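You operate a simulated robot arm through the tools that you are given. There is no shell and no other tool. Be economical: measure what you need, move in short steps, check, and stop when the job is done.

You are at the controls of a simulated two-armed robot. One attempt, no reset.

Task
Wind cord as long as the yellow laces onto the blue spool and stand it with the other spools.
Fine: the length is on their sleeve; red lever to FREE to crank, back on BRAKE so that the cord parts as you pull the spool away; leave all laces and the other spools alone. Where these are worked on the way, their far stop is far enough and under half their travel is too little: red lever.
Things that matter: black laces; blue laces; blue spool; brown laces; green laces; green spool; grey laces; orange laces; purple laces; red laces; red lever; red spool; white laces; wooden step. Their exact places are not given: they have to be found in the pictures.

Only the result counts: the job must be done as asked and must still hold three seconds after the hand-in. Knocking over, shifting, dropping, spilling or breaking anything else fails it.

Robot
Two 7-joint arms with two-finger parallel grippers on one trunk, on a base that drives. Base frame: it is fixed to the floor where the robot stands at the start and does not move with it; the origin is under the middle of the robot, x ahead of it, y to its left, z up. Units: m, rad, N and s.
The left shoulder is at the start at [0.07, 0.188, 1.294], the right one opposite. With the tool pointing down near the work surface each hand reaches from about 0.1 to 0.36 m from the robot's upright axis, wherever it stands, measured 20 degrees to its own side. Places, roughly: red lever [0.5, 0, 1]; wooden step [0.8, 0.1, 1]. Payload 3.91 kg a hand.
The TCP of each hand is the grasp point between the finger pads, 0.03 m short of the fingertips. In the tool frame z runs along the fingers and y along their closing line. The gripper opens to 0.11 m. The fingers are 0.02 m wide and 0.01 m thick; the gripper's body (0.048 by 0.112 m) begins 0.055 m behind the TCP.
Orientation is told as [roll, pitch, yaw] about the base's x, y, z axes, in that order, counted from this pose: with the fingers straight down and closing along the base's y, the tool's x points along the base's -x, its y along +y and its z along -z.

Tools
- The arms move only by the tool nudge_tool. It takes "left_deltas", "right_deltas" or both (then of equal length, played together; a hand with none holds still); each is one flat list of numbers, 7 for each row, row after row: the turn, a rotation vector about the base's x, y, z in rad, then the shift along the base's x, y, z in m, then the opening, from 0 (shut) to 1 (fully open). In form: [wx, wy, wz, tx, ty, tz, hand, wx, wy, wz, tx, ty, tz, hand, ...]. A call has 1 to 20 rows; each row shifts and turns the commanded pose from where the row before left it. Each row takes 0.2 s and may step no farther than 0.05 m and 0.15 rad from the row before; otherwise, or with a gripper value out of range, the whole call is refused. Where a pose cannot be reached the arm comes as near as it can. A force on the tool above 40 N (or 10 N above the force at the start of the call, whichever is more), or a blocked arm, ends the call early, and 0.2 s more pass. The fingers move at their own pace (about 0.072 m/s each) and stop on an object; they squeeze with about 22 N. The grip force told is the motor's: it shows also when the fingers shut on nothing. Time passes only in rows, and 0.2 s behind the last, so rows that do not move let the fingers close. The reply holds the time, the measured pose of the TCP, the force on the tool along the base axes, the opening and the grip force, in the units named above and with some noise, with the torque about the TCP (base axes, N m) and any sound that the robot's microphone picked up.
- Cameras (640 x 400 px; columns grow to the right, rows downward): "scene" is now at [0.1325, 0.0022, 1.5095]; the picture's right is [0.02, -1.00, 0.00], its down [-0.70, -0.01, -0.72] and it looks along [0.72, 0.01, -0.70] (base axes); focal length 247 px, centre (320, 200). "left" rides on the left gripper at [0.073, -0.017, -0.103] in its tool frame; the picture's right is [0.23, 0.97, 0.00], its down [-0.76, 0.18, -0.62] and it looks along [-0.61, 0.14, 0.78] (tool axes); focal length 222 px, centre (320, 200). "right" rides on the right gripper at [0.072, 0.017, -0.103] in its tool frame; the picture's right is [-0.23, 0.97, 0.00], its down [-0.76, -0.18, -0.62] and it looks along [-0.61, -0.14, 0.78] (tool axes); focal length 222 px, centre (320, 200).
- get_image(camera): a new picture of that camera. The clock stands still meanwhile.
- move_column(by): slides the trunk up (or, below 0, down) by that many m; the arms and the scene camera ride with it, the base frame stays. It gives what a move gives, with no picture.
- drive_base(legs): drives the robot by 1 to 6 legs, each [ahead, turn to the left] in m and rad, along the robot's own axes; the way and the turn of a leg run together, so that a leg with both is an arc; at most 1.5 m and 3.142 rad a leg. The arms and the cameras ride along, it lands a little off, and it stops where it bumps. It gives what a move gives.
- pan_tilt(pan, tilt): turns the head with the scene camera to pan (to the left, within 1.501 rad either way) and tilt (down, from -0.506 to 1.204), counted from straight ahead of the robot. It gives what a move gives.
- measure_at(camera, pixels): there is no depth. For up to 12 entries [column, row, z] of the newest picture of that camera ("zoom" is the newest enlarged one), the place [x, y] in the base frame at which the ray of that pixel passes the height z, good to about 0.003 m. The clock stands still meanwhile.
- zoom(camera, box): a new picture of the part [left, top, right, bottom] of that camera's present view, enlarged. The clock stands still meanwhile.
- job_done(): hands the job in; it is judged then, once.

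Keep the steps short. Do not move on a guess: measure, check each grasp and each placing, and mend mistakes. In all there are 80 turns and 70 pictures (those below and enlarged ones count). Leave the grippers open and the arms clear of the work at the hand-in unless told otherwise, and finish with a single line.

The tools are called after "Emit:" as name(argument=value, ...) on one line, values as JSON. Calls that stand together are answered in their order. nudge_tool: Moves the arms, as the interface text tells. Its arguments: {"type":"object","properties":{"left_deltas":{"type":"array","items":{"type":"number"}},"right_deltas":{"type":"array","items":{"type":"number"}}},"required":[]} The other tools are called the same way: move_column (by) slides the trunk up or down; drive_base (legs) drives the base; pan_tilt (pan, tilt) turns the head that bears the scene camera; get_image (camera) takes a picture; measure_at (camera, pixels) gives the place at which the rays of pixels pass given heights; zoom (camera, box) takes an enlarged picture of a part of a camera's view; job_done () hands the job in.

At the start:

```text
time: 0.0
left_position: [0.5063, 0.3814, 1.3115]
left_tool_rot: [0.0, 0.001, -0.006]
left_force: [0.3, 0.4, 0.5]
left_ft_torque: [0.01, -0.01, -0.01]
left_width: 0.11
left_grasp_force: 0.0
right_position: [0.4571, -0.0174, 1.2624]
right_tool_rot: [0.0, 0.0, -0.004]
right_force: [-0.2, -0.6, 0.6]
right_ft_torque: [0.03, -0.02, 0.01]
right_width: 0.1097
right_grasp_force: 0.1
trunk travel left (down, up): [-0.804, 0.136]
robot x, y, heading: [0.0004, -0.0001, 0.0]
head pan, tilt: [0.019, 0.773]
```

scene: 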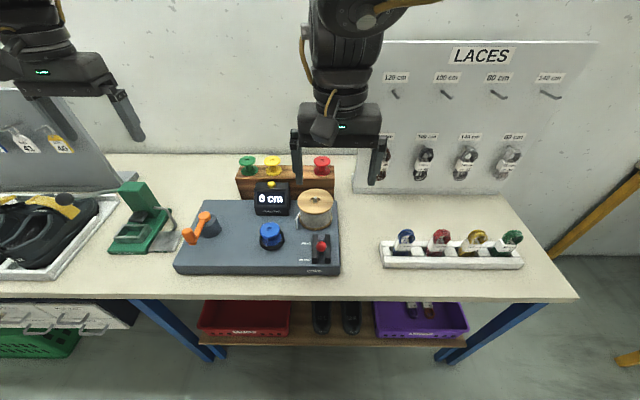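
right: 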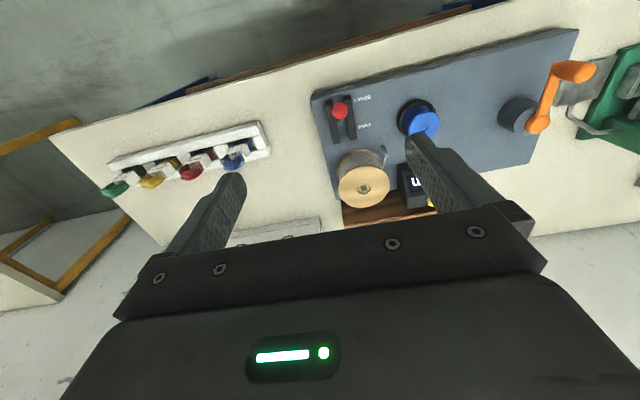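
left: 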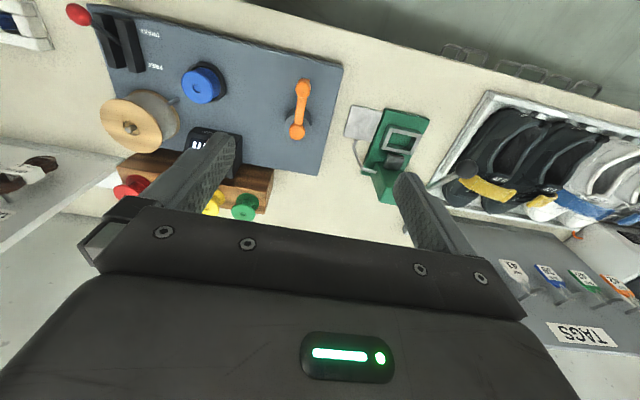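

I see a winder with an orange crank, blue spool, display reading "0 cm" and a red lever. A tray of laces stands on the right. I'll zoom in on the laces and the winder.

Emit:
zoom(camera="scene", box=[370, 215, 530, 280])

Emit:
zoom(camera="scene", box=[165, 145, 345, 280])

```text
4.00 times, centred on (450, 248) of scene
```

zoom: 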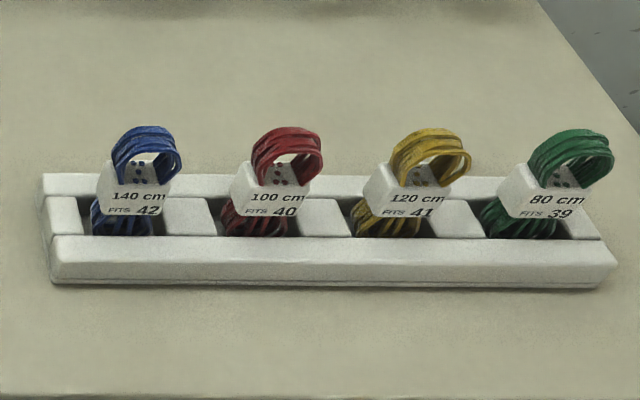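

```text
2.96 times, centred on (255, 212) of scene
```

zoom: 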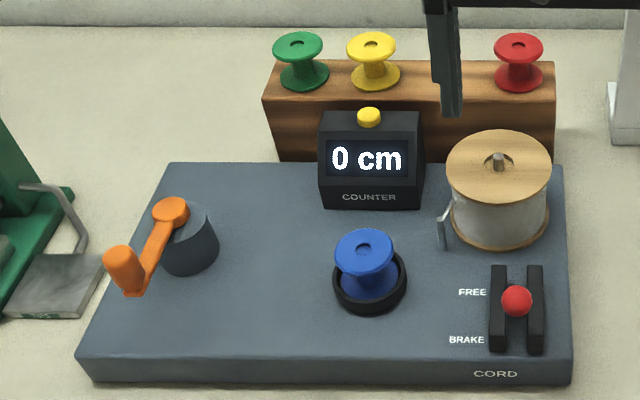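

Yellow laces are 120 cm. Next I'll triangulate the winder parts using the left and scene views.

Emit:
measure_at(camera="zoom", pixels=[[122, 255, 0.95], [122, 255, 1.05], [170, 208, 0.95], [170, 208, 1.05], [363, 246, 0.95], [363, 246, 1.05], [517, 300, 0.95], [517, 300, 1.05], [498, 155, 0.95], [498, 155, 1.05], [372, 43, 0.95], [372, 43, 1.05]])

Emit:
measure_at(camera="left", pixels=[[303, 87, 0.95], [303, 87, 1.05], [297, 130, 0.95], [297, 130, 1.05], [198, 84, 0.95], [198, 84, 1.05], [79, 14, 0.95], [79, 14, 1.05], [130, 127, 0.95], [130, 127, 1.05]])

Emit:
measure_at(camera="right", pixels=[[574, 71, 0.95], [574, 71, 1.05], [539, 124, 0.95], [539, 124, 1.05], [425, 122, 0.95], [425, 122, 1.05], [340, 111, 0.95], [340, 111, 1.05], [363, 187, 0.95], [363, 187, 1.05]])

Emit:
zoom(camera="scene", box=[290, 220, 350, 280])

Emit:
zoom(camera="right", box=[310, 60, 470, 160])

```text
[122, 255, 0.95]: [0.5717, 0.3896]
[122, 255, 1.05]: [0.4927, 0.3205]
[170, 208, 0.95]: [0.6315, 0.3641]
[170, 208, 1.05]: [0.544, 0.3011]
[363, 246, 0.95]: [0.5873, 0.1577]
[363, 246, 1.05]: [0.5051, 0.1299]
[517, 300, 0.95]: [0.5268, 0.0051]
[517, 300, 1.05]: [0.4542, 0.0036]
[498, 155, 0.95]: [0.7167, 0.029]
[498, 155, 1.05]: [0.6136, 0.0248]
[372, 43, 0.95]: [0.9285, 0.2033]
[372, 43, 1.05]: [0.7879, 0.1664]
```

```text
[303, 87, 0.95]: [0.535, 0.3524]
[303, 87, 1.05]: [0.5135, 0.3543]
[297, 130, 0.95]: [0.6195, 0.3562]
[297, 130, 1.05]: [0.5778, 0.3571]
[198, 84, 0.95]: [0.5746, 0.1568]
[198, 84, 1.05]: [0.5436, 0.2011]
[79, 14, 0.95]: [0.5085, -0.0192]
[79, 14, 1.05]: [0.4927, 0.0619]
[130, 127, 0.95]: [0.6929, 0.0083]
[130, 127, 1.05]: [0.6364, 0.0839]
```

```text
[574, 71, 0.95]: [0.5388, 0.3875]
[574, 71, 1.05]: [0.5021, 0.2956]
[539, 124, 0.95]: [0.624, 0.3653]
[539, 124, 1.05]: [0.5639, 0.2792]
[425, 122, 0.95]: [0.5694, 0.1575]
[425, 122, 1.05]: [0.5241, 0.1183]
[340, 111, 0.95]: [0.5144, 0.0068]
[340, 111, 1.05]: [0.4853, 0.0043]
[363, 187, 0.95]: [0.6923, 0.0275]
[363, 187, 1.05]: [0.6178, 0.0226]
```

```text
6.67 times, centred on (320, 250) of scene
```

zoom: 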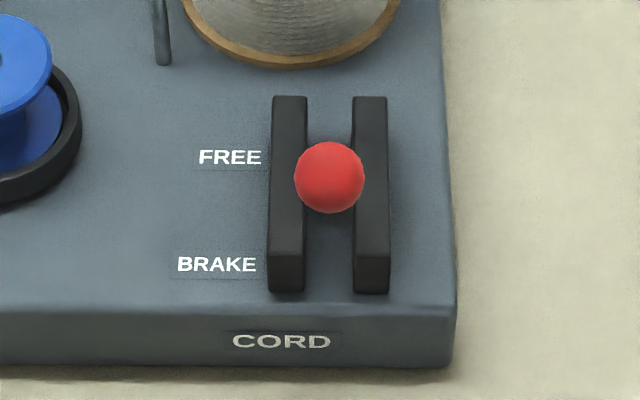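

```text
4.00 times, centred on (390, 110) of right
```

zoom: 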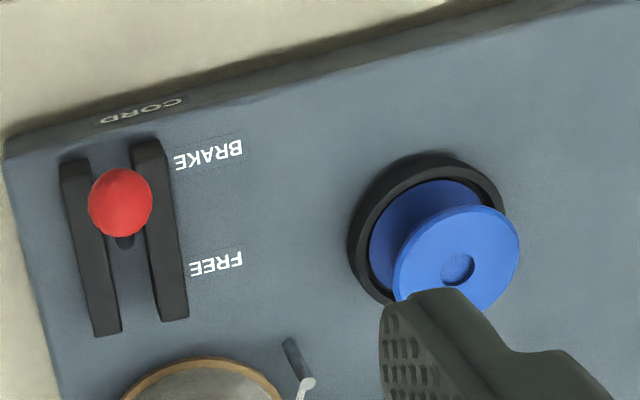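

Next I'll triangulate the labels, rails and plate, and tilt the head for a better view.

Emit:
measure_at(camera="zoom", pixels=[[216, 263, 0.9], [216, 263, 0.95], [208, 155, 0.9], [208, 155, 0.95], [150, 150, 0.92], [175, 318, 0.92], [65, 160, 0.92], [106, 332, 0.92], [457, 268, 0.94], [457, 268, 0.97], [120, 203, 0.96], [120, 203, 0.98]])

Emit:
measure_at(camera="scene", pixels=[[306.5, 243.6, 0.9], [306.5, 243.6, 0.95], [304.6, 259.6, 0.9], [304.6, 259.6, 0.95], [334, 227, 0.97], [405, 238, 0.95], [500, 200, 0.88]])

```text
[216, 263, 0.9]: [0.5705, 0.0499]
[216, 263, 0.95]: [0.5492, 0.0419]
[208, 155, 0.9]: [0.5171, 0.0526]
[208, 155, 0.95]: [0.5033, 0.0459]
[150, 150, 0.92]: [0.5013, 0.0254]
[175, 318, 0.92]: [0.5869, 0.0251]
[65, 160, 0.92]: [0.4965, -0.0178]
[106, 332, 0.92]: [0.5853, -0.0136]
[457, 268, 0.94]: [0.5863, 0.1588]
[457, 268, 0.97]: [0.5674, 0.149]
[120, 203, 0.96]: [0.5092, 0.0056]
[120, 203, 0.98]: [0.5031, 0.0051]
```

```text
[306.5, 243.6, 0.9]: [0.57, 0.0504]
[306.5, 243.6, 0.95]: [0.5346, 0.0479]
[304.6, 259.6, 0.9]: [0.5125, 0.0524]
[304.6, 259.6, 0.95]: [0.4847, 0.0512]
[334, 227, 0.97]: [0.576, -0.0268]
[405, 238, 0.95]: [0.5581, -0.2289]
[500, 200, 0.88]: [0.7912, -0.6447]
```

The lever knob at x≈0.506 is in BRAKE, and the plate top is at z≈0.90. I'll check the table edge and the other distances.

Emit:
measure_at(camera="scene", pixels=[[320, 300, 0.87], [100, 291, 0.87], [560, 303, 0.87], [175, 275, 0.87], [338, 276, 0.87], [340, 275, 0.9], [380, 268, 0.87], [235, 182, 0.96], [335, 182, 0.96], [236, 197, 0.88], [335, 197, 0.88]])

Emit:
pan_tilt(pan=0.3, tilt=1.1)

Emit:
get_image(camera="scene")

```text
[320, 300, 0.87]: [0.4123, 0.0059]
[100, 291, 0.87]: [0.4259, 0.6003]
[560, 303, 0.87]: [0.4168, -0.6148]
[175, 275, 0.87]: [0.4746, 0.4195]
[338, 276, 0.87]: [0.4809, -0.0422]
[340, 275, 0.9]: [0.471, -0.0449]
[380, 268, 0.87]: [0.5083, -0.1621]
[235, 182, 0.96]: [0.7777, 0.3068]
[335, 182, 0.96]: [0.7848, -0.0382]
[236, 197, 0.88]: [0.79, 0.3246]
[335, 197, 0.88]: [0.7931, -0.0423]
```

```text
time: 0.8
left_position: [0.5064, 0.3801, 1.3121]
left_tool_rot: [-0.001, 0.0, -0.006]
left_force: [0.5, -0.7, -0.1]
left_ft_torque: [0.02, 0.01, 0.02]
left_width: 0.1103
left_grasp_force: 0.1
right_position: [0.4563, -0.0184, 1.2623]
right_tool_rot: [0.0, 0.001, -0.006]
right_force: [-0.2, 0.7, -0.4]
right_ft_torque: [-0.01, 0.01, 0.0]
right_width: 0.1098
right_grasp_force: 0.1
trunk travel left (down, up): [-0.804, 0.136]
robot x, y, heading: [-0.0004, 0.001, -0.005]
head pan, tilt: [0.3, 1.1]
```

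```text
62 pictures are left
```

scene: 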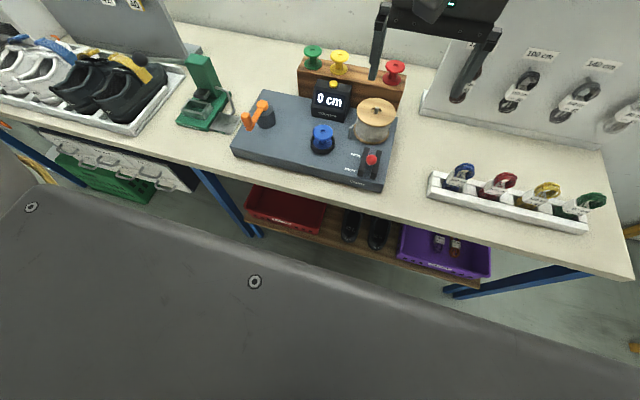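

The base has room to move. I'll lower the trunk 0.2 m, which also brings both hands down towards the plate, still clear of everything.

Emit:
move_column(by=-0.2)

Emit:
pan_tilt(pan=0.3, tilt=0.7)

Emit:
get_image(camera="scene")

Emit:
get_image(camera="left")

Emit:
get_image(camera="right")

```text
time: 3.0
left_position: [0.5059, 0.3794, 1.1114]
left_tool_rot: [0.0, 0.0, -0.005]
left_force: [-1.5, 0.4, 0.0]
left_ft_torque: [0.02, 0.0, 0.02]
left_width: 0.1098
left_grasp_force: 0.1
right_position: [0.4562, -0.0184, 1.0625]
right_tool_rot: [0.002, -0.002, -0.005]
right_force: [0.6, -0.3, 0.4]
right_ft_torque: [0.0, 0.03, -0.03]
right_width: 0.11
right_grasp_force: 0.0
trunk travel left (down, up): [-0.604, 0.336]
robot x, y, heading: [0.0004, -0.003, 0.003]
head pan, tilt: [0.3, 1.1]
```

```text
time: 3.9
left_position: [0.5073, 0.3796, 1.1117]
left_tool_rot: [0.001, -0.001, -0.006]
left_force: [0.0, -0.2, 0.5]
left_ft_torque: [-0.02, 0.0, 0.0]
left_width: 0.1097
left_grasp_force: 0.2
right_position: [0.4567, -0.0194, 1.0617]
right_tool_rot: [-0.001, 0.002, -0.006]
right_force: [0.2, -0.3, 0.3]
right_ft_torque: [0.02, -0.01, 0.02]
right_width: 0.11
right_grasp_force: 0.0
trunk travel left (down, up): [-0.604, 0.336]
robot x, y, heading: [0.0004, 0.0013, -0.003]
head pan, tilt: [0.3, 0.7]
```

```text
61 pictures are left
```

scene: 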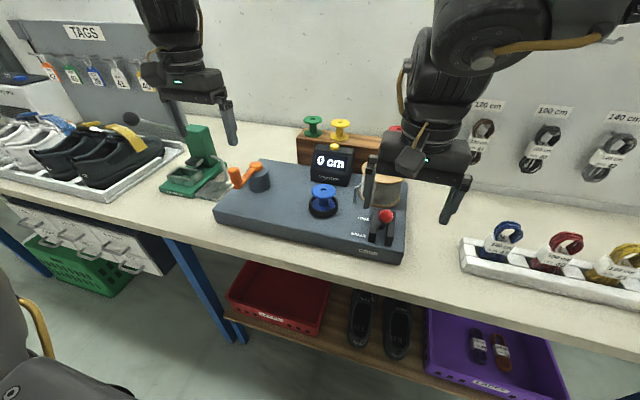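

```text
60 pictures are left
```

left: 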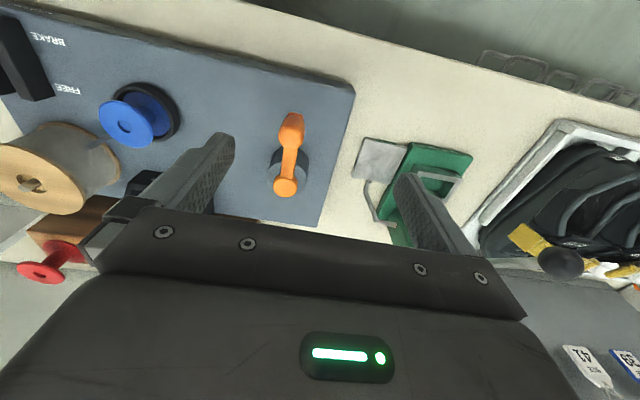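

```text
59 pictures are left
```

right: 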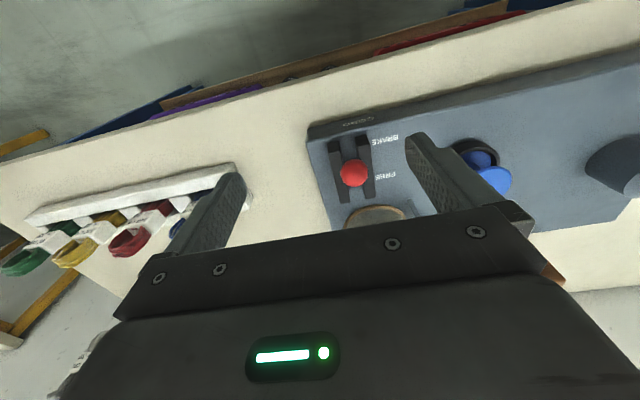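

I'll re-measure the knob, crank and spool from these closer views.

Emit:
measure_at(camera="left", pixels=[[291, 122, 0.98], [291, 122, 1.01], [285, 187, 0.95], [285, 187, 0.98], [127, 121, 0.94], [127, 121, 0.97], [29, 184, 0.98], [29, 184, 1.01], [47, 270, 1.0], [47, 270, 1.05], [300, 80, 0.9]])

Emit:
measure_at(camera="right", pixels=[[354, 173, 0.96], [354, 173, 0.99], [494, 182, 0.94], [494, 182, 0.97]])

Emit:
measure_at(camera="scene", pixels=[[233, 170, 0.98], [233, 170, 1.01], [255, 165, 0.95], [255, 165, 0.98], [324, 189, 0.94], [324, 189, 0.97], [386, 216, 0.96], [386, 216, 0.99]])

Emit:
zoom(camera="scene", box=[210, 110, 410, 235])

```text
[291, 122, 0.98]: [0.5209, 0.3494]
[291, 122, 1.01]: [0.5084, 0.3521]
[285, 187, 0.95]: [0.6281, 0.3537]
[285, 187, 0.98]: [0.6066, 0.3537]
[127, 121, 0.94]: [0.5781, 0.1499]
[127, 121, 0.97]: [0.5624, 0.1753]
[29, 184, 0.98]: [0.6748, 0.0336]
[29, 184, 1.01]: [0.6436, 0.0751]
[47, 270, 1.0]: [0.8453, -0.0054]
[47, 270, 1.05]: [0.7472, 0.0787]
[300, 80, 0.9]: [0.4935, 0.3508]
```

```text
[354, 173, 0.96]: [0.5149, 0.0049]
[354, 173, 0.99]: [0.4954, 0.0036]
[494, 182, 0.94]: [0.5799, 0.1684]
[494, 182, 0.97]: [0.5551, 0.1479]
```

```text
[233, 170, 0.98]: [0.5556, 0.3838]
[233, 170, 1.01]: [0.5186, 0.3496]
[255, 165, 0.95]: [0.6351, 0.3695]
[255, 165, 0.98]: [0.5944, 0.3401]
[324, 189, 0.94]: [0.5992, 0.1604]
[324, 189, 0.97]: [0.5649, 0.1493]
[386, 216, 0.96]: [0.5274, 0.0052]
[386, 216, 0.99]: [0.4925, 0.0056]
```

```text
3.20 times, centred on (310, 172) of scene
```

zoom: 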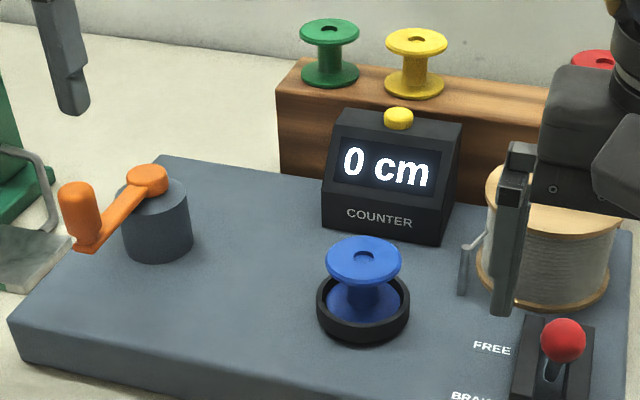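

The lever is in BRAKE (knob ≈(0.505, 0.005, 0.975)). The crank hub is ≈(0.618, 0.354) and the handle ≈(0.51, 0.352), top ≈1.01. I need a closer stance, so I'll pull the hands back and up, then drive ahead 0.17 m.

Emit:
measure_at(camera="zoom", pixels=[[90, 243, 0.955], [78, 185, 1.01], [62, 195, 1.0], [99, 195, 1.0], [147, 178, 0.965], [12, 322, 0.9], [385, 105, 1.0], [630, 245, 0.9]])

Emit:
nudge_tool(left_deltas=[0, 0, 0, -0.03, 0, 0.03, 1, 0, 0, 0, -0.03, 0, 0.03, 1, 0, 0, 0, -0.03, 0, 0, 1, 0, 0, 0, -0.03, 0, 0, 1], right_deltas=[0, 0, 0, -0.03, 0, 0.03, 1, 0, 0, 0, -0.03, 0, 0.03, 1, 0, 0, 0, -0.03, 0, 0.03, 1, 0, 0, 0, -0.03, 0, 0, 1])

Emit:
drive_base(legs=[[0.17, 0]])

Emit:
get_image(camera="scene")

```text
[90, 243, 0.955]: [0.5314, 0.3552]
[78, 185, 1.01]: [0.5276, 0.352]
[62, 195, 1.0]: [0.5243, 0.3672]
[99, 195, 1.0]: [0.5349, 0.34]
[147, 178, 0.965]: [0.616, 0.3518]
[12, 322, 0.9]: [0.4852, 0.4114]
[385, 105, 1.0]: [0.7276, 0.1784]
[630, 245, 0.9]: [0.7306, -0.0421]
```

```text
time: 4.9
left_position: [0.3807, 0.3784, 1.1664]
left_tool_rot: [0.002, -0.002, -0.005]
left_force: [0.1, 0.1, 0.0]
left_ft_torque: [0.01, -0.01, 0.01]
left_width: 0.1102
left_grasp_force: 0.1
left hand out of reach, approached as far as the arm can: row 2
right_position: [0.3342, -0.0183, 1.1536]
right_tool_rot: [0.001, 0.0, -0.006]
right_force: [-0.5, -0.7, 0.2]
right_ft_torque: [0.0, 0.03, -0.03]
right_width: 0.1103
right_grasp_force: 0.1
trunk travel left (down, up): [-0.604, 0.336]
robot x, y, heading: [0.0013, 0.0045, 0.005]
head pan, tilt: [0.3, 0.7]
```

```text
time: 6.3
left_position: [0.5526, 0.378, 1.1644]
left_tool_rot: [-0.001, 0.0, -0.009]
left_force: [-0.4, 0.3, -0.4]
left_ft_torque: [0.0, 0.05, 0.02]
left_width: 0.11
left_grasp_force: 0.2
right_position: [0.5066, -0.0187, 1.1533]
right_tool_rot: [0.001, 0.0, -0.009]
right_force: [0.0, 0.2, 1.5]
right_ft_torque: [-0.04, 0.03, 0.01]
right_width: 0.11
right_grasp_force: 0.1
trunk travel left (down, up): [-0.604, 0.336]
robot x, y, heading: [0.168, -0.0011, -0.005]
head pan, tilt: [0.3, 0.7]
```

```text
57 pictures are left
```

scene: 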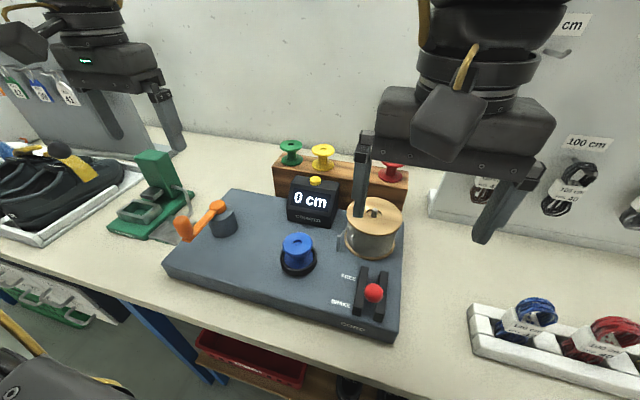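

The stance is good. With the right gripper shut, I'll descend on the robot side of the red knob, to TCP ≈(0.466, 0.005, 0.982).

Emit:
nudge_tool(right_deltas=[0, 0, 0, -0.02, 0.012, 0, 0, 0, 0, 0, -0.021, 0.012, 0, 0, 0, 0, 0, 0, 0, -0.04, 0, 0, 0, 0, 0, 0, -0.045, 0, 0, 0, 0, 0, 0, -0.045, 0, 0, 0, 0, 0, 0, -0.04, 0])

Emit:
zoom(camera="scene", box=[300, 220, 440, 340])

Emit:
get_image(camera="right")

```text
time: 7.7
left_position: [0.5555, 0.3791, 1.164]
left_tool_rot: [-0.001, 0.002, -0.007]
left_force: [0.3, -0.1, -0.6]
left_ft_torque: [0.01, 0.01, 0.03]
left_width: 0.11
left_grasp_force: 0.0
right_position: [0.4684, 0.0042, 0.9814]
right_tool_rot: [0.0, 0.002, -0.01]
right_force: [1.1, -0.3, -0.2]
right_ft_torque: [-0.02, 0.03, -0.01]
right_width: 0.0
right_grasp_force: 22.3
trunk travel left (down, up): [-0.604, 0.336]
robot x, y, heading: [0.1704, 0.0009, -0.0]
head pan, tilt: [0.3, 0.7]
```

```text
3.33 times, centred on (370, 280) of scene
```

zoom: 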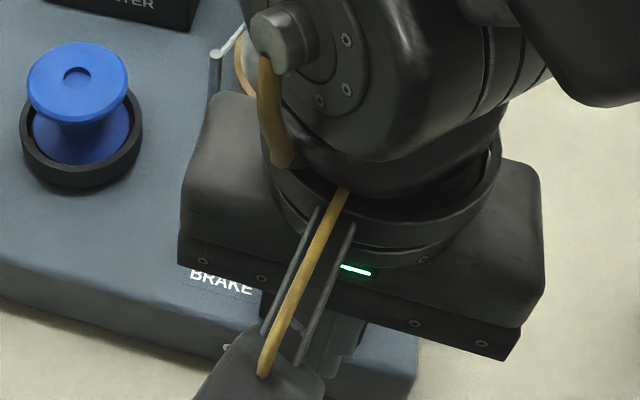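

```text
55 pictures are left
```

right: 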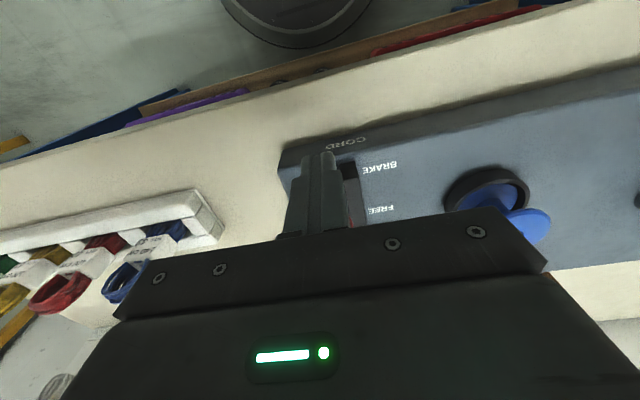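

The finger sits just in front of the knob. I'll push +x toward FREE and watch the force.

Emit:
nudge_tool(right_deltas=[0, 0, 0, 0.018, 0, 0, 0, 0, 0, 0, 0.018, 0, 0, 0, 0, 0, 0, 0.018, 0, 0, 0, 0, 0, 0, 0.018, 0, 0, 0, 0, 0, 0, 0.014, 0, 0, 0, 0, 0, 0, 0.008, 0, 0, 0])

Emit:
get_image(camera="right")

```text
time: 9.1
left_position: [0.5536, 0.3785, 1.1645]
left_tool_rot: [-0.001, 0.0, -0.007]
left_force: [0.2, -0.2, -0.4]
left_ft_torque: [-0.01, 0.01, 0.03]
left_width: 0.1102
left_grasp_force: 0.1
right_position: [0.5599, 0.0068, 0.982]
right_tool_rot: [0.001, -0.001, -0.008]
right_force: [-0.1, 0.2, 0.5]
right_ft_torque: [0.0, -0.01, -0.01]
right_width: 0.0
right_grasp_force: 22.1
trunk travel left (down, up): [-0.604, 0.336]
robot x, y, heading: [0.1675, -0.0026, -0.0]
head pan, tilt: [0.3, 0.7]
```

```text
54 pictures are left
```

right: 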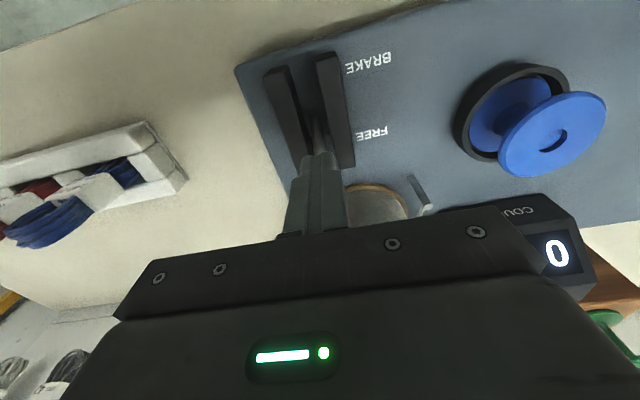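

No resisting force yet, so I'll keep going a little until the stop is felt.

Emit:
nudge_tool(right_deltas=[0, 0, 0, 0.006, 0, 0, 0, 0, 0, 0, 0.006, 0, 0, 0, 0, 0, 0, 0, 0, 0, 0])

Emit:
zoom(camera="right", box=[240, 50, 440, 240])

```text
time: 9.9
left_position: [0.5464, 0.3793, 1.1673]
left_tool_rot: [0.001, -0.007, -0.009]
left_force: [0.1, -0.5, -0.1]
left_ft_torque: [0.01, 0.01, -0.02]
left_width: 0.1099
left_grasp_force: 0.2
right_position: [0.5639, 0.0064, 0.9848]
right_tool_rot: [0.001, -0.001, -0.004]
right_force: [-37.7, 0.6, 7.9]
right_ft_torque: [-0.01, 1.05, 0.0]
right_width: 0.0
right_grasp_force: 22.0
trunk travel left (down, up): [-0.604, 0.336]
robot x, y, heading: [0.1705, -0.0031, -0.003]
head pan, tilt: [0.3, 0.7]
```

```text
2.11 times, centred on (340, 145) of right
```

zoom: 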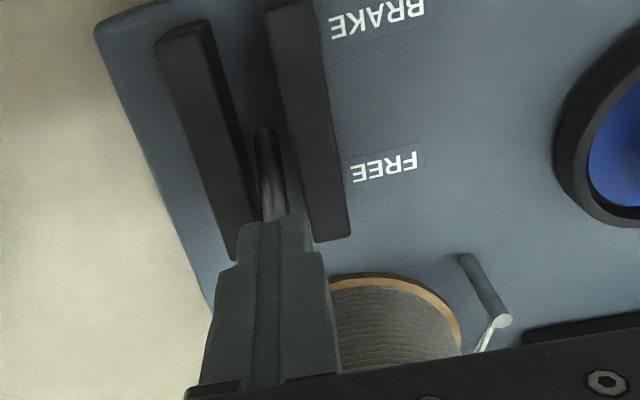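

The far stop is reached (38 N), so the lever is FREE. I'll retract the right hand and place the left hand over the crank handle.

Emit:
nudge_tool(right_deltas=[0, 0, 0, -0.03, 0, 0, 0, 0, 0, 0, -0.03, 0, 0.01, 0, 0, 0, 0, -0.03, -0.03, 0.05, 0, 0, 0, 0, 0, -0.05, 0.04, 0, 0, 0, 0, 0, -0.05, 0, 0, 0, 0, 0, 0, -0.05, 0, 0], left_deltas=[0, 0, 0, 0, 0, 0, 1, 0, 0, 0, 0, 0, 0, 1, 0, 0, 0, -0.012, -0.012, -0.02, 1, 0, 0, 0, -0.012, -0.012, -0.02, 1, 0, 0, 0, 0, 0, -0.02, 1, 0, 0, 0, 0, 0, 0, 1])

Emit:
get_image(camera="left")

Emit:
get_image(camera="scene")

```text
refused: row 3 steps farther than a row can; nothing moved
```

```text
52 pictures are left
```

left: 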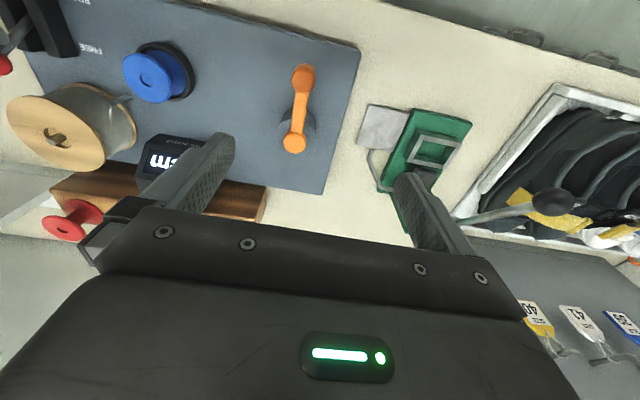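

```text
51 pictures are left
```

scene: 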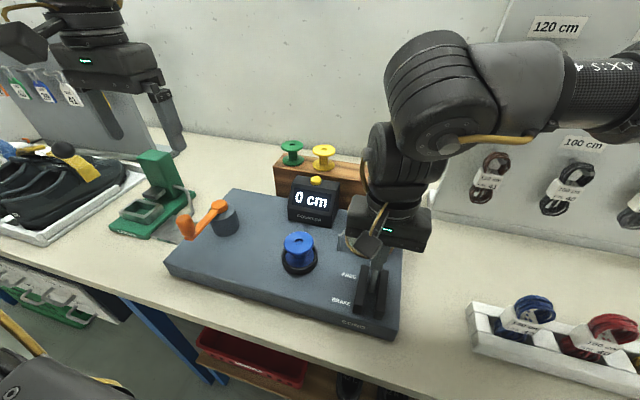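

The steps were too long, so I'll repeat the move with shorter ones.

Emit:
nudge_tool(right_deltas=[0, 0, 0, -0.03, 0, 0, 0, 0, 0, 0, -0.03, 0, 0.01, 0, 0, 0, 0, -0.02, -0.02, 0.035, 0, 0, 0, 0, -0.01, -0.025, 0.04, 0, 0, 0, 0, 0, -0.04, 0.02, 0, 0, 0, 0, 0, -0.045, 0, 0], left_deltas=[0, 0, 0, 0, 0, 0, 1, 0, 0, 0, 0, 0, 0, 1, 0, 0, 0, -0.012, -0.012, -0.02, 1, 0, 0, 0, -0.012, -0.012, -0.02, 1, 0, 0, 0, 0, 0, -0.02, 1, 0, 0, 0, 0, 0, 0, 1])

Emit:
get_image(camera="left")

Emit:
get_image(camera="scene")

```text
time: 11.3
left_position: [0.5287, 0.351, 1.1075]
left_tool_rot: [0.003, 0.0, -0.009]
left_force: [-0.2, -0.4, -0.2]
left_ft_torque: [0.06, -0.01, -0.02]
left_width: 0.1098
left_grasp_force: 0.0
right_position: [0.4811, -0.1267, 1.0859]
right_tool_rot: [0.004, -0.001, -0.007]
right_force: [-0.8, -0.3, 1.2]
right_ft_torque: [0.02, 0.0, 0.02]
right_width: 0.0
right_grasp_force: 22.0
trunk travel left (down, up): [-0.604, 0.336]
robot x, y, heading: [0.1729, -0.0018, -0.005]
head pan, tilt: [0.3, 0.7]
```

```text
50 pictures are left
```

left: 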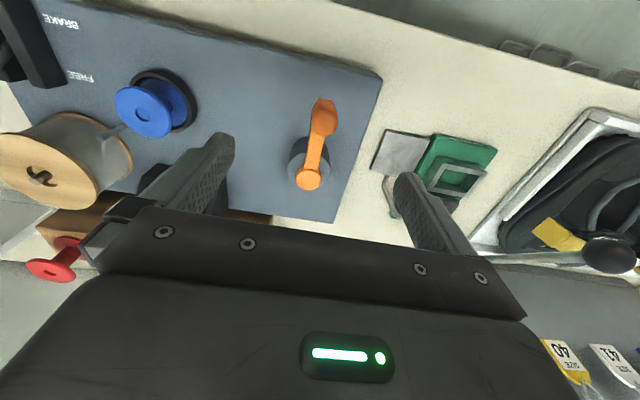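

```text
49 pictures are left
```

scene: 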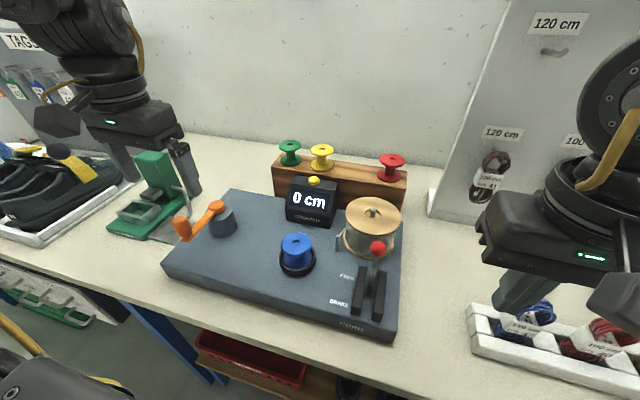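

Emit:
measure_at(camera="left", pixels=[[325, 104, 1.01], [322, 125, 0.97], [308, 178, 0.965], [430, 150, 0.9], [375, 160, 0.88], [430, 200, 0.95], [430, 200, 1.0]])

Emit:
measure_at(camera="scene", pixels=[[181, 220, 1.01], [187, 237, 0.965], [216, 205, 0.965], [160, 152, 1.02], [152, 162, 1.02], [177, 214, 0.88], [155, 240, 0.88], [297, 240, 0.95]])

Emit:
zoom(camera="scene", box=[100, 130, 260, 250])

```text
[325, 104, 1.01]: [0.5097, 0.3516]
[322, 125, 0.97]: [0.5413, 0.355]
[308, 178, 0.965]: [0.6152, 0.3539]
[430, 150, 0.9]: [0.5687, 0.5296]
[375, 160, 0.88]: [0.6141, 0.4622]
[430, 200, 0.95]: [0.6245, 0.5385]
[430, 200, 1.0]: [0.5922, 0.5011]
```

```text
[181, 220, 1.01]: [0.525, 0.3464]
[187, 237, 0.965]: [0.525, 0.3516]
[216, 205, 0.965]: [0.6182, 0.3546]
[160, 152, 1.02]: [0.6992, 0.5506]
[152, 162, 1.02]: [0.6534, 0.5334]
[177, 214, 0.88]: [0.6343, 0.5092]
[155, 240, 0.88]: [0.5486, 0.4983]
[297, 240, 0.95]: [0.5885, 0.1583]
```

```text
3.33 times, centred on (180, 190) of scene
```

zoom: 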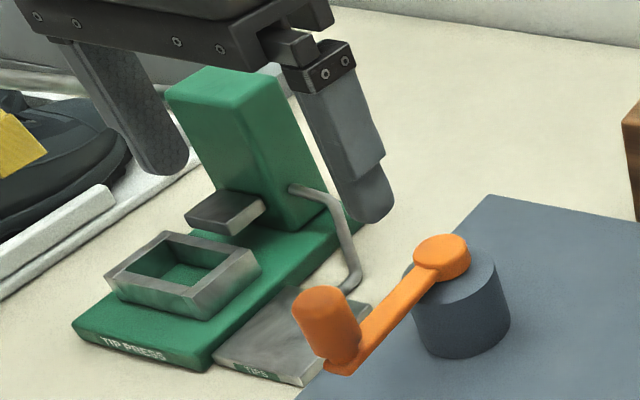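

The handle is centred ≈(0.526, 0.352) and spans z 0.965–1.01. I'll descend and grip it.

Emit:
nudge_tool(left_deltas=[0, 0, 0, -0.002, 0.001, -0.035, 0.6, 0, 0, 0, 0, 0, -0.035, 0.6, 0, 0, 0, 0, 0, -0.033, 0.6, 0, 0, 0, 0, 0, 0, 0.4, 0, 0, 0, 0, 0, 0, 0.1, 0, 0, 0, 0, 0, 0, 0.1, 0, 0, 0, 0, 0, 0, 0.1])

Emit:
get_image(camera="left")

Emit:
zoom(camera="scene", box=[100, 130, 340, 280])

```text
time: 12.9
left_position: [0.5279, 0.3564, 1.0025]
left_tool_rot: [0.002, -0.002, -0.009]
left_force: [-1.2, -1.8, -5.2]
left_ft_torque: [-0.03, -0.37, -0.13]
left_width: 0.0253
left_grasp_force: 44.8
right_position: [0.4817, -0.1238, 1.0862]
right_tool_rot: [0.001, -0.001, -0.009]
right_force: [-0.3, -0.6, 0.2]
right_ft_torque: [-0.01, -0.03, -0.02]
right_width: 0.0001
right_grasp_force: 21.9
trunk travel left (down, up): [-0.604, 0.336]
robot x, y, heading: [0.1712, 0.0018, -0.008]
head pan, tilt: [0.3, 0.7]
```

```text
47 pictures are left
```

left: 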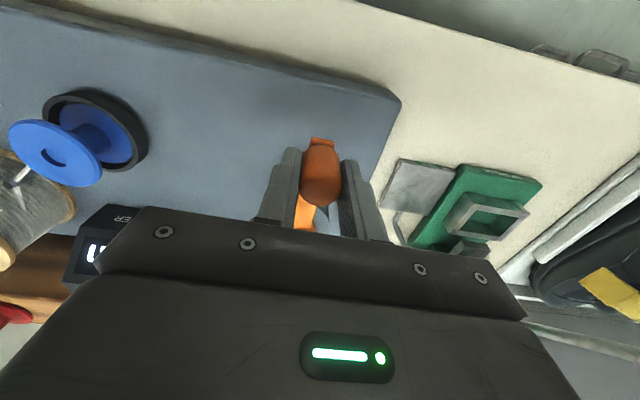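

```text
2.67 times, centred on (220, 205) of scene
```

zoom: 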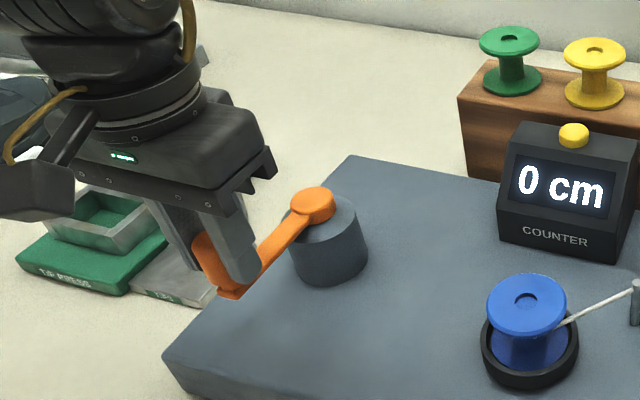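

The handle is gripped (25 mm). I'll try a 45° clockwise turn and watch the force and the counter.

Emit:
nudge_tool(left_deltas=[0, 0, 0, 0.003, 0.023, 0, 0.1, 0, 0, 0, 0.0089, 0.0215, 0, 0.1, 0, 0, 0, 0.0142, 0.0184, 0, 0.1])

Emit:
zoom(camera="scene", box=[100, 130, 340, 280])

```text
time: 13.7
left_position: [0.5544, 0.4189, 1.0028]
left_tool_rot: [0.001, -0.004, -0.01]
left_force: [0.4, -2.5, 2.5]
left_ft_torque: [-0.16, 0.6, -0.13]
left_width: 0.0256
left_grasp_force: 44.9
right_position: [0.4824, -0.1232, 1.0866]
right_tool_rot: [0.001, -0.001, -0.007]
right_force: [0.6, -0.9, -0.5]
right_ft_torque: [-0.01, 0.02, -0.01]
right_width: 0.0001
right_grasp_force: 21.8
trunk travel left (down, up): [-0.604, 0.336]
robot x, y, heading: [0.1685, 0.0035, -0.0]
head pan, tilt: [0.3, 0.7]
```

```text
2.67 times, centred on (220, 205) of scene
```

zoom: 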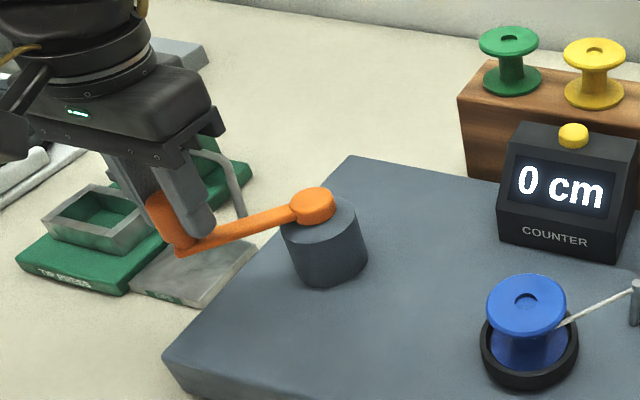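

It turns freely but the counter stays at 0. I'll try the other direction, through to 255°.

Emit:
nudge_tool(left_deltas=[0, 0, 0, -0.0142, -0.0184, 0, 0.1, 0, 0, 0, -0.0089, -0.0215, 0, 0.1, 0, 0, 0, -0.003, -0.023, 0, 0.1, 0, 0, 0, 0.003, -0.023, 0, 0.1, 0, 0, 0, 0.0089, -0.0215, 0, 0.1, 0, 0, 0, 0.0142, -0.0184, 0, 0.1, 0, 0, 0, 0.0184, -0.0142, 0, 0.1, 0, 0, 0, 0.0215, -0.0089, 0, 0.1])

Emit:
zoom(camera="scene", box=[100, 130, 340, 280])

```text
time: 15.5
left_position: [0.5995, 0.277, 1.0034]
left_tool_rot: [0.0, -0.002, -0.007]
left_force: [1.3, -0.5, -0.3]
left_ft_torque: [0.02, -0.01, -0.02]
left_width: 0.0111
left_grasp_force: 0.0
left hand out of reach, approached as far as the arm can: row 6
right_position: [0.4826, -0.1223, 1.0854]
right_tool_rot: [-0.001, 0.001, -0.007]
right_force: [-0.9, 0.4, -0.3]
right_ft_torque: [0.02, 0.05, 0.02]
right_width: 0.0
right_grasp_force: 22.7
trunk travel left (down, up): [-0.604, 0.336]
robot x, y, heading: [0.1729, 0.0016, -0.001]
head pan, tilt: [0.3, 0.7]
```

```text
2.67 times, centred on (220, 205) of scene
```

zoom: 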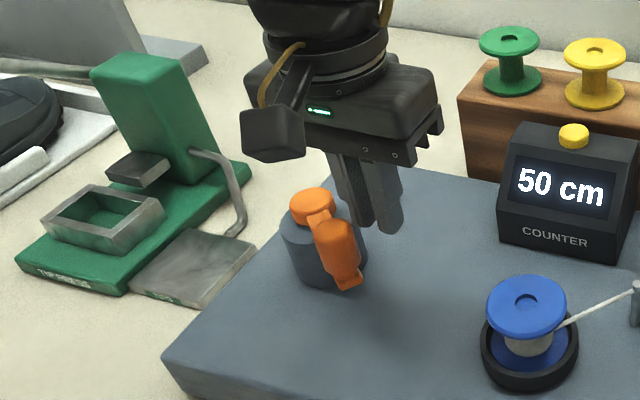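

Counter-clockwise winds: the counter reads 50 cm. The hand slipped off near its inner reach limit. I'll raise the hand clear, measure the crank and back off the base a bit.

Emit:
measure_at(camera="zoom", pixels=[[345, 285, 0.965], [337, 230, 1.01], [312, 200, 0.965]])

Emit:
nudge_tool(left_deltas=[0, 0, 0, 0, 0, 0, 0.3, 0, 0, 0, 0.0, 0, 0.04, 0.6, 0, 0, 0, 0, 0, 0.04, 0.6])

Emit:
drive_base(legs=[[-0.07, 0]])

Emit:
get_image(camera="left")

Emit:
get_image(camera="scene")

```text
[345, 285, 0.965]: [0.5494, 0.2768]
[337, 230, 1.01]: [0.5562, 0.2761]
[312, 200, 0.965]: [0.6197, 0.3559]
```

```text
time: 16.3
left_position: [0.5976, 0.2767, 1.0853]
left_tool_rot: [0.0, 0.0, -0.007]
left_force: [0.3, 0.2, -0.1]
left_ft_torque: [-0.03, -0.01, 0.02]
left_width: 0.0659
left_grasp_force: 0.0
right_position: [0.4807, -0.1243, 1.0855]
right_tool_rot: [-0.001, 0.0, -0.009]
right_force: [-0.1, 0.4, -0.8]
right_ft_torque: [0.03, 0.03, 0.0]
right_width: 0.0
right_grasp_force: 22.1
trunk travel left (down, up): [-0.604, 0.336]
robot x, y, heading: [0.171, -0.0012, -0.003]
head pan, tilt: [0.3, 0.7]
```

```text
time: 17.3
left_position: [0.5278, 0.2776, 1.0842]
left_tool_rot: [0.0, 0.0, -0.007]
left_force: [0.1, 0.5, 0.3]
left_ft_torque: [0.03, -0.01, -0.03]
left_width: 0.066
left_grasp_force: 0.1
right_position: [0.4108, -0.1233, 1.086]
right_tool_rot: [-0.001, 0.001, -0.006]
right_force: [-0.7, -0.6, 0.5]
right_ft_torque: [0.01, -0.04, 0.01]
right_width: 0.0001
right_grasp_force: 21.8
trunk travel left (down, up): [-0.604, 0.336]
robot x, y, heading: [0.1006, 0.0023, -0.0]
head pan, tilt: [0.3, 0.7]
```

```text
43 pictures are left
```

left: 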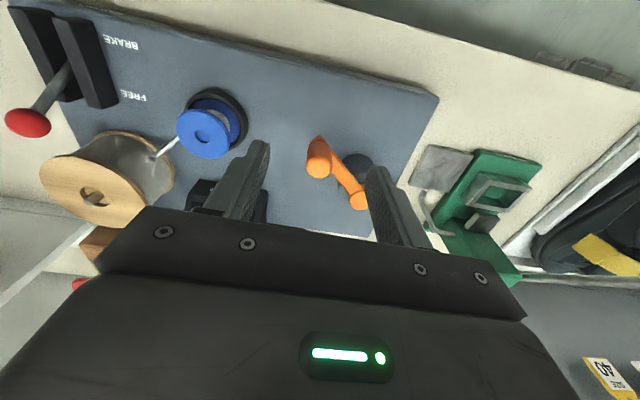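

```text
42 pictures are left
```

scene: 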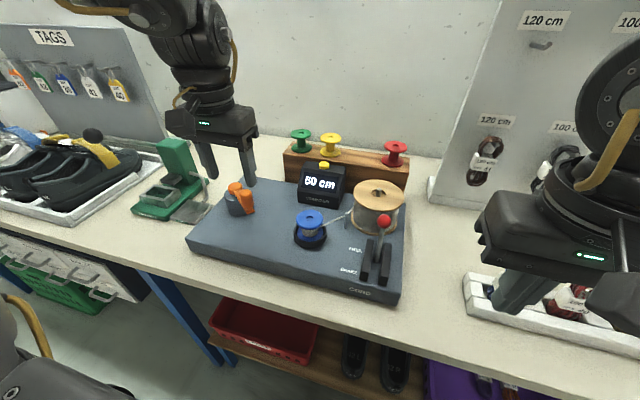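

Emit:
zoom(camera="left", box=[260, 110, 420, 230])

Emit:
zoom(camera="scene", box=[180, 120, 420, 270])

Emit:
measure_at(camera="zoom", pixels=[[147, 173, 1.01], [140, 165, 1.01], [180, 240, 0.965], [145, 200, 0.965]])

Emit:
measure_at(camera="left", pixels=[[317, 152, 1.01], [359, 199, 0.965], [320, 145, 1.01]])

```text
3.33 times, centred on (340, 170) of left
```

zoom: 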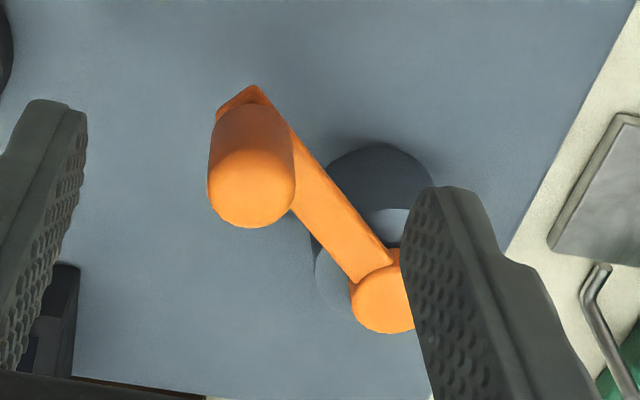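

```text
2.67 times, centred on (300, 195) of scene
```

zoom: 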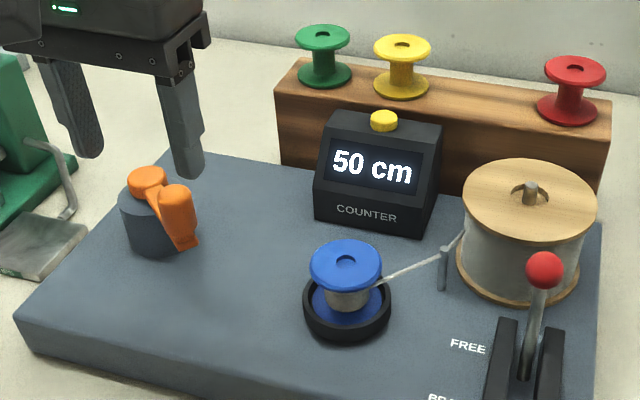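

```text
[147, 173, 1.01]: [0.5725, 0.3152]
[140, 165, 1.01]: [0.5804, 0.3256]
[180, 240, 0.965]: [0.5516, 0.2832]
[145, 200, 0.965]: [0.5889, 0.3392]
```

```text
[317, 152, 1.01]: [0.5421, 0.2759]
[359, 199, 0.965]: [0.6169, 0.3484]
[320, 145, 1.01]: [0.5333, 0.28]
```

The handle is at ≈(0.557, 0.276). I'll move over it, descend, and grip.

Emit:
nudge_tool(left_deltas=[0, 0, 0, 0.0295, -0.0015, 0, 0.55, 0, 0, 0, 0, 0, -0.04, 0.55, 0, 0, 0, 0, 0, -0.04, 0.55, 0, 0, 0, 0, 0, 0, 0.3, 0, 0, 0, 0, 0, 0, 0.1, 0, 0, 0, 0, 0, 0, 0.1, 0, 0, 0, 0, 0, 0, 0.1])

Emit:
zoom(camera="scene", box=[180, 120, 420, 270])

Emit:
zoom(camera="left", box=[240, 100, 440, 250])

```text
time: 18.9
left_position: [0.5591, 0.2793, 1.0027]
left_tool_rot: [-0.001, 0.001, -0.004]
left_force: [10.2, 14.0, -3.2]
left_ft_torque: [0.61, -1.3, 0.1]
left_width: 0.0251
left_grasp_force: 44.7
right_position: [0.4132, -0.1196, 1.0855]
right_tool_rot: [-0.002, 0.003, -0.008]
right_force: [-0.2, -0.6, -0.8]
right_ft_torque: [0.01, 0.01, -0.01]
right_width: 0.0002
right_grasp_force: 22.1
trunk travel left (down, up): [-0.604, 0.336]
robot x, y, heading: [0.0985, 0.0001, 0.003]
head pan, tilt: [0.3, 0.7]
```

```text
2.67 times, centred on (300, 195) of scene
```

zoom: 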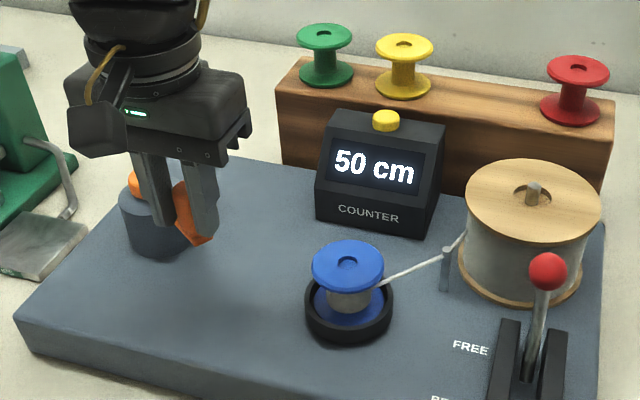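

```text
2.67 times, centred on (340, 175) of left
```

zoom: 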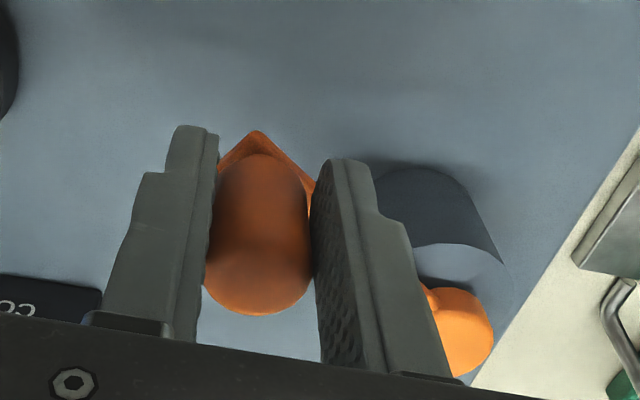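

The grip is good at 232°, radius ≈0.09. I'll turn 30° counter-clockwise and read the counter.

Emit:
nudge_tool(left_deltas=[0, 0, 0, 0.0245, -0.0054, 0, 0.1, 0, 0, 0, 0.0227, -0.0063, 0, 0.1])

Emit:
zoom(camera="scene", box=[180, 120, 420, 270])

```text
time: 19.5
left_position: [0.6028, 0.2642, 1.0038]
left_tool_rot: [-0.004, 0.001, -0.01]
left_force: [1.0, 2.3, -7.0]
left_ft_torque: [-0.09, 1.04, -0.07]
left_width: 0.0252
left_grasp_force: 45.0
right_position: [0.4124, -0.1229, 1.0856]
right_tool_rot: [-0.001, 0.001, -0.008]
right_force: [0.0, 0.8, -0.4]
right_ft_torque: [0.02, -0.03, 0.0]
right_width: 0.0
right_grasp_force: 22.0
trunk travel left (down, up): [-0.604, 0.336]
robot x, y, heading: [0.0977, 0.0018, -0.003]
head pan, tilt: [0.3, 0.7]
```

```text
2.67 times, centred on (300, 195) of scene
```

zoom: 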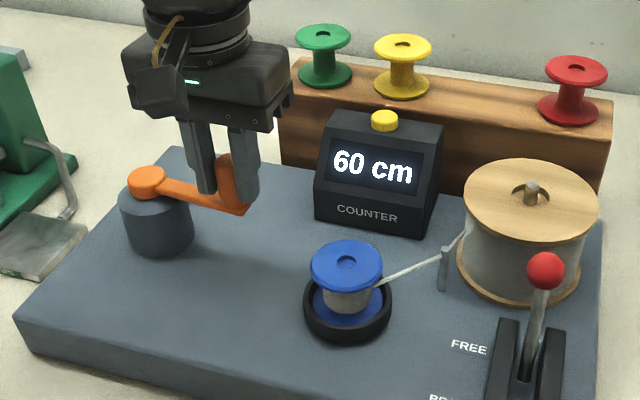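

60 cm. That fits about 0.5 cm per degree. I'll continue to 330° and look.

Emit:
nudge_tool(left_deltas=[0, 0, 0, 0.0203, -0.0006, 0, 0.1, 0, 0, 0, 0.023, 0.0051, 0, 0.1, 0, 0, 0, 0.0208, 0.0109, 0, 0.1, 0, 0, 0, 0.0173, 0.0158, 0, 0.1, 0, 0, 0, 0.009, 0.0129, 0, 0.1])

Emit:
zoom(camera="scene", box=[180, 120, 420, 270])

```text
time: 20.2
left_position: [0.6406, 0.2666, 1.0053]
left_tool_rot: [-0.023, -0.015, -0.033]
left_force: [5.7, -33.9, 6.0]
left_ft_torque: [0.69, 1.01, 0.21]
left_width: 0.0261
left_grasp_force: 44.7
left hand out of reach, approached as far as the arm can: row 1, 2, 3
right_position: [0.4108, -0.1256, 1.086]
right_tool_rot: [0.002, 0.001, -0.009]
right_force: [-0.4, 0.7, -0.4]
right_ft_torque: [-0.05, 0.0, 0.02]
right_width: 0.0
right_grasp_force: 22.5
trunk travel left (down, up): [-0.604, 0.336]
robot x, y, heading: [0.0993, 0.003, -0.012]
head pan, tilt: [0.3, 0.7]
stopped in row 3 (left hand): the force on the tool passed its limit at 48 N (the readings are from after the stop); the commanded pose is now the measured one
```

```text
2.67 times, centred on (300, 195) of scene
```

zoom: 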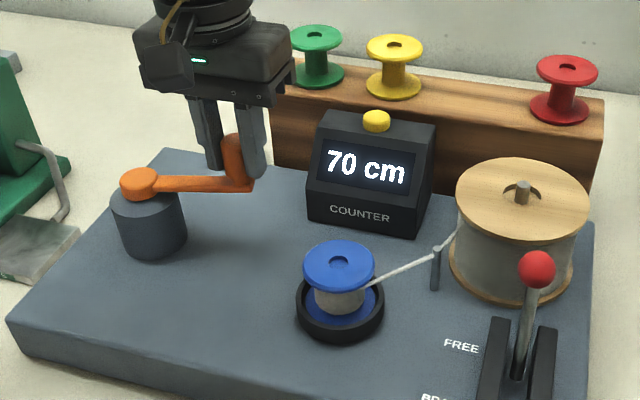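

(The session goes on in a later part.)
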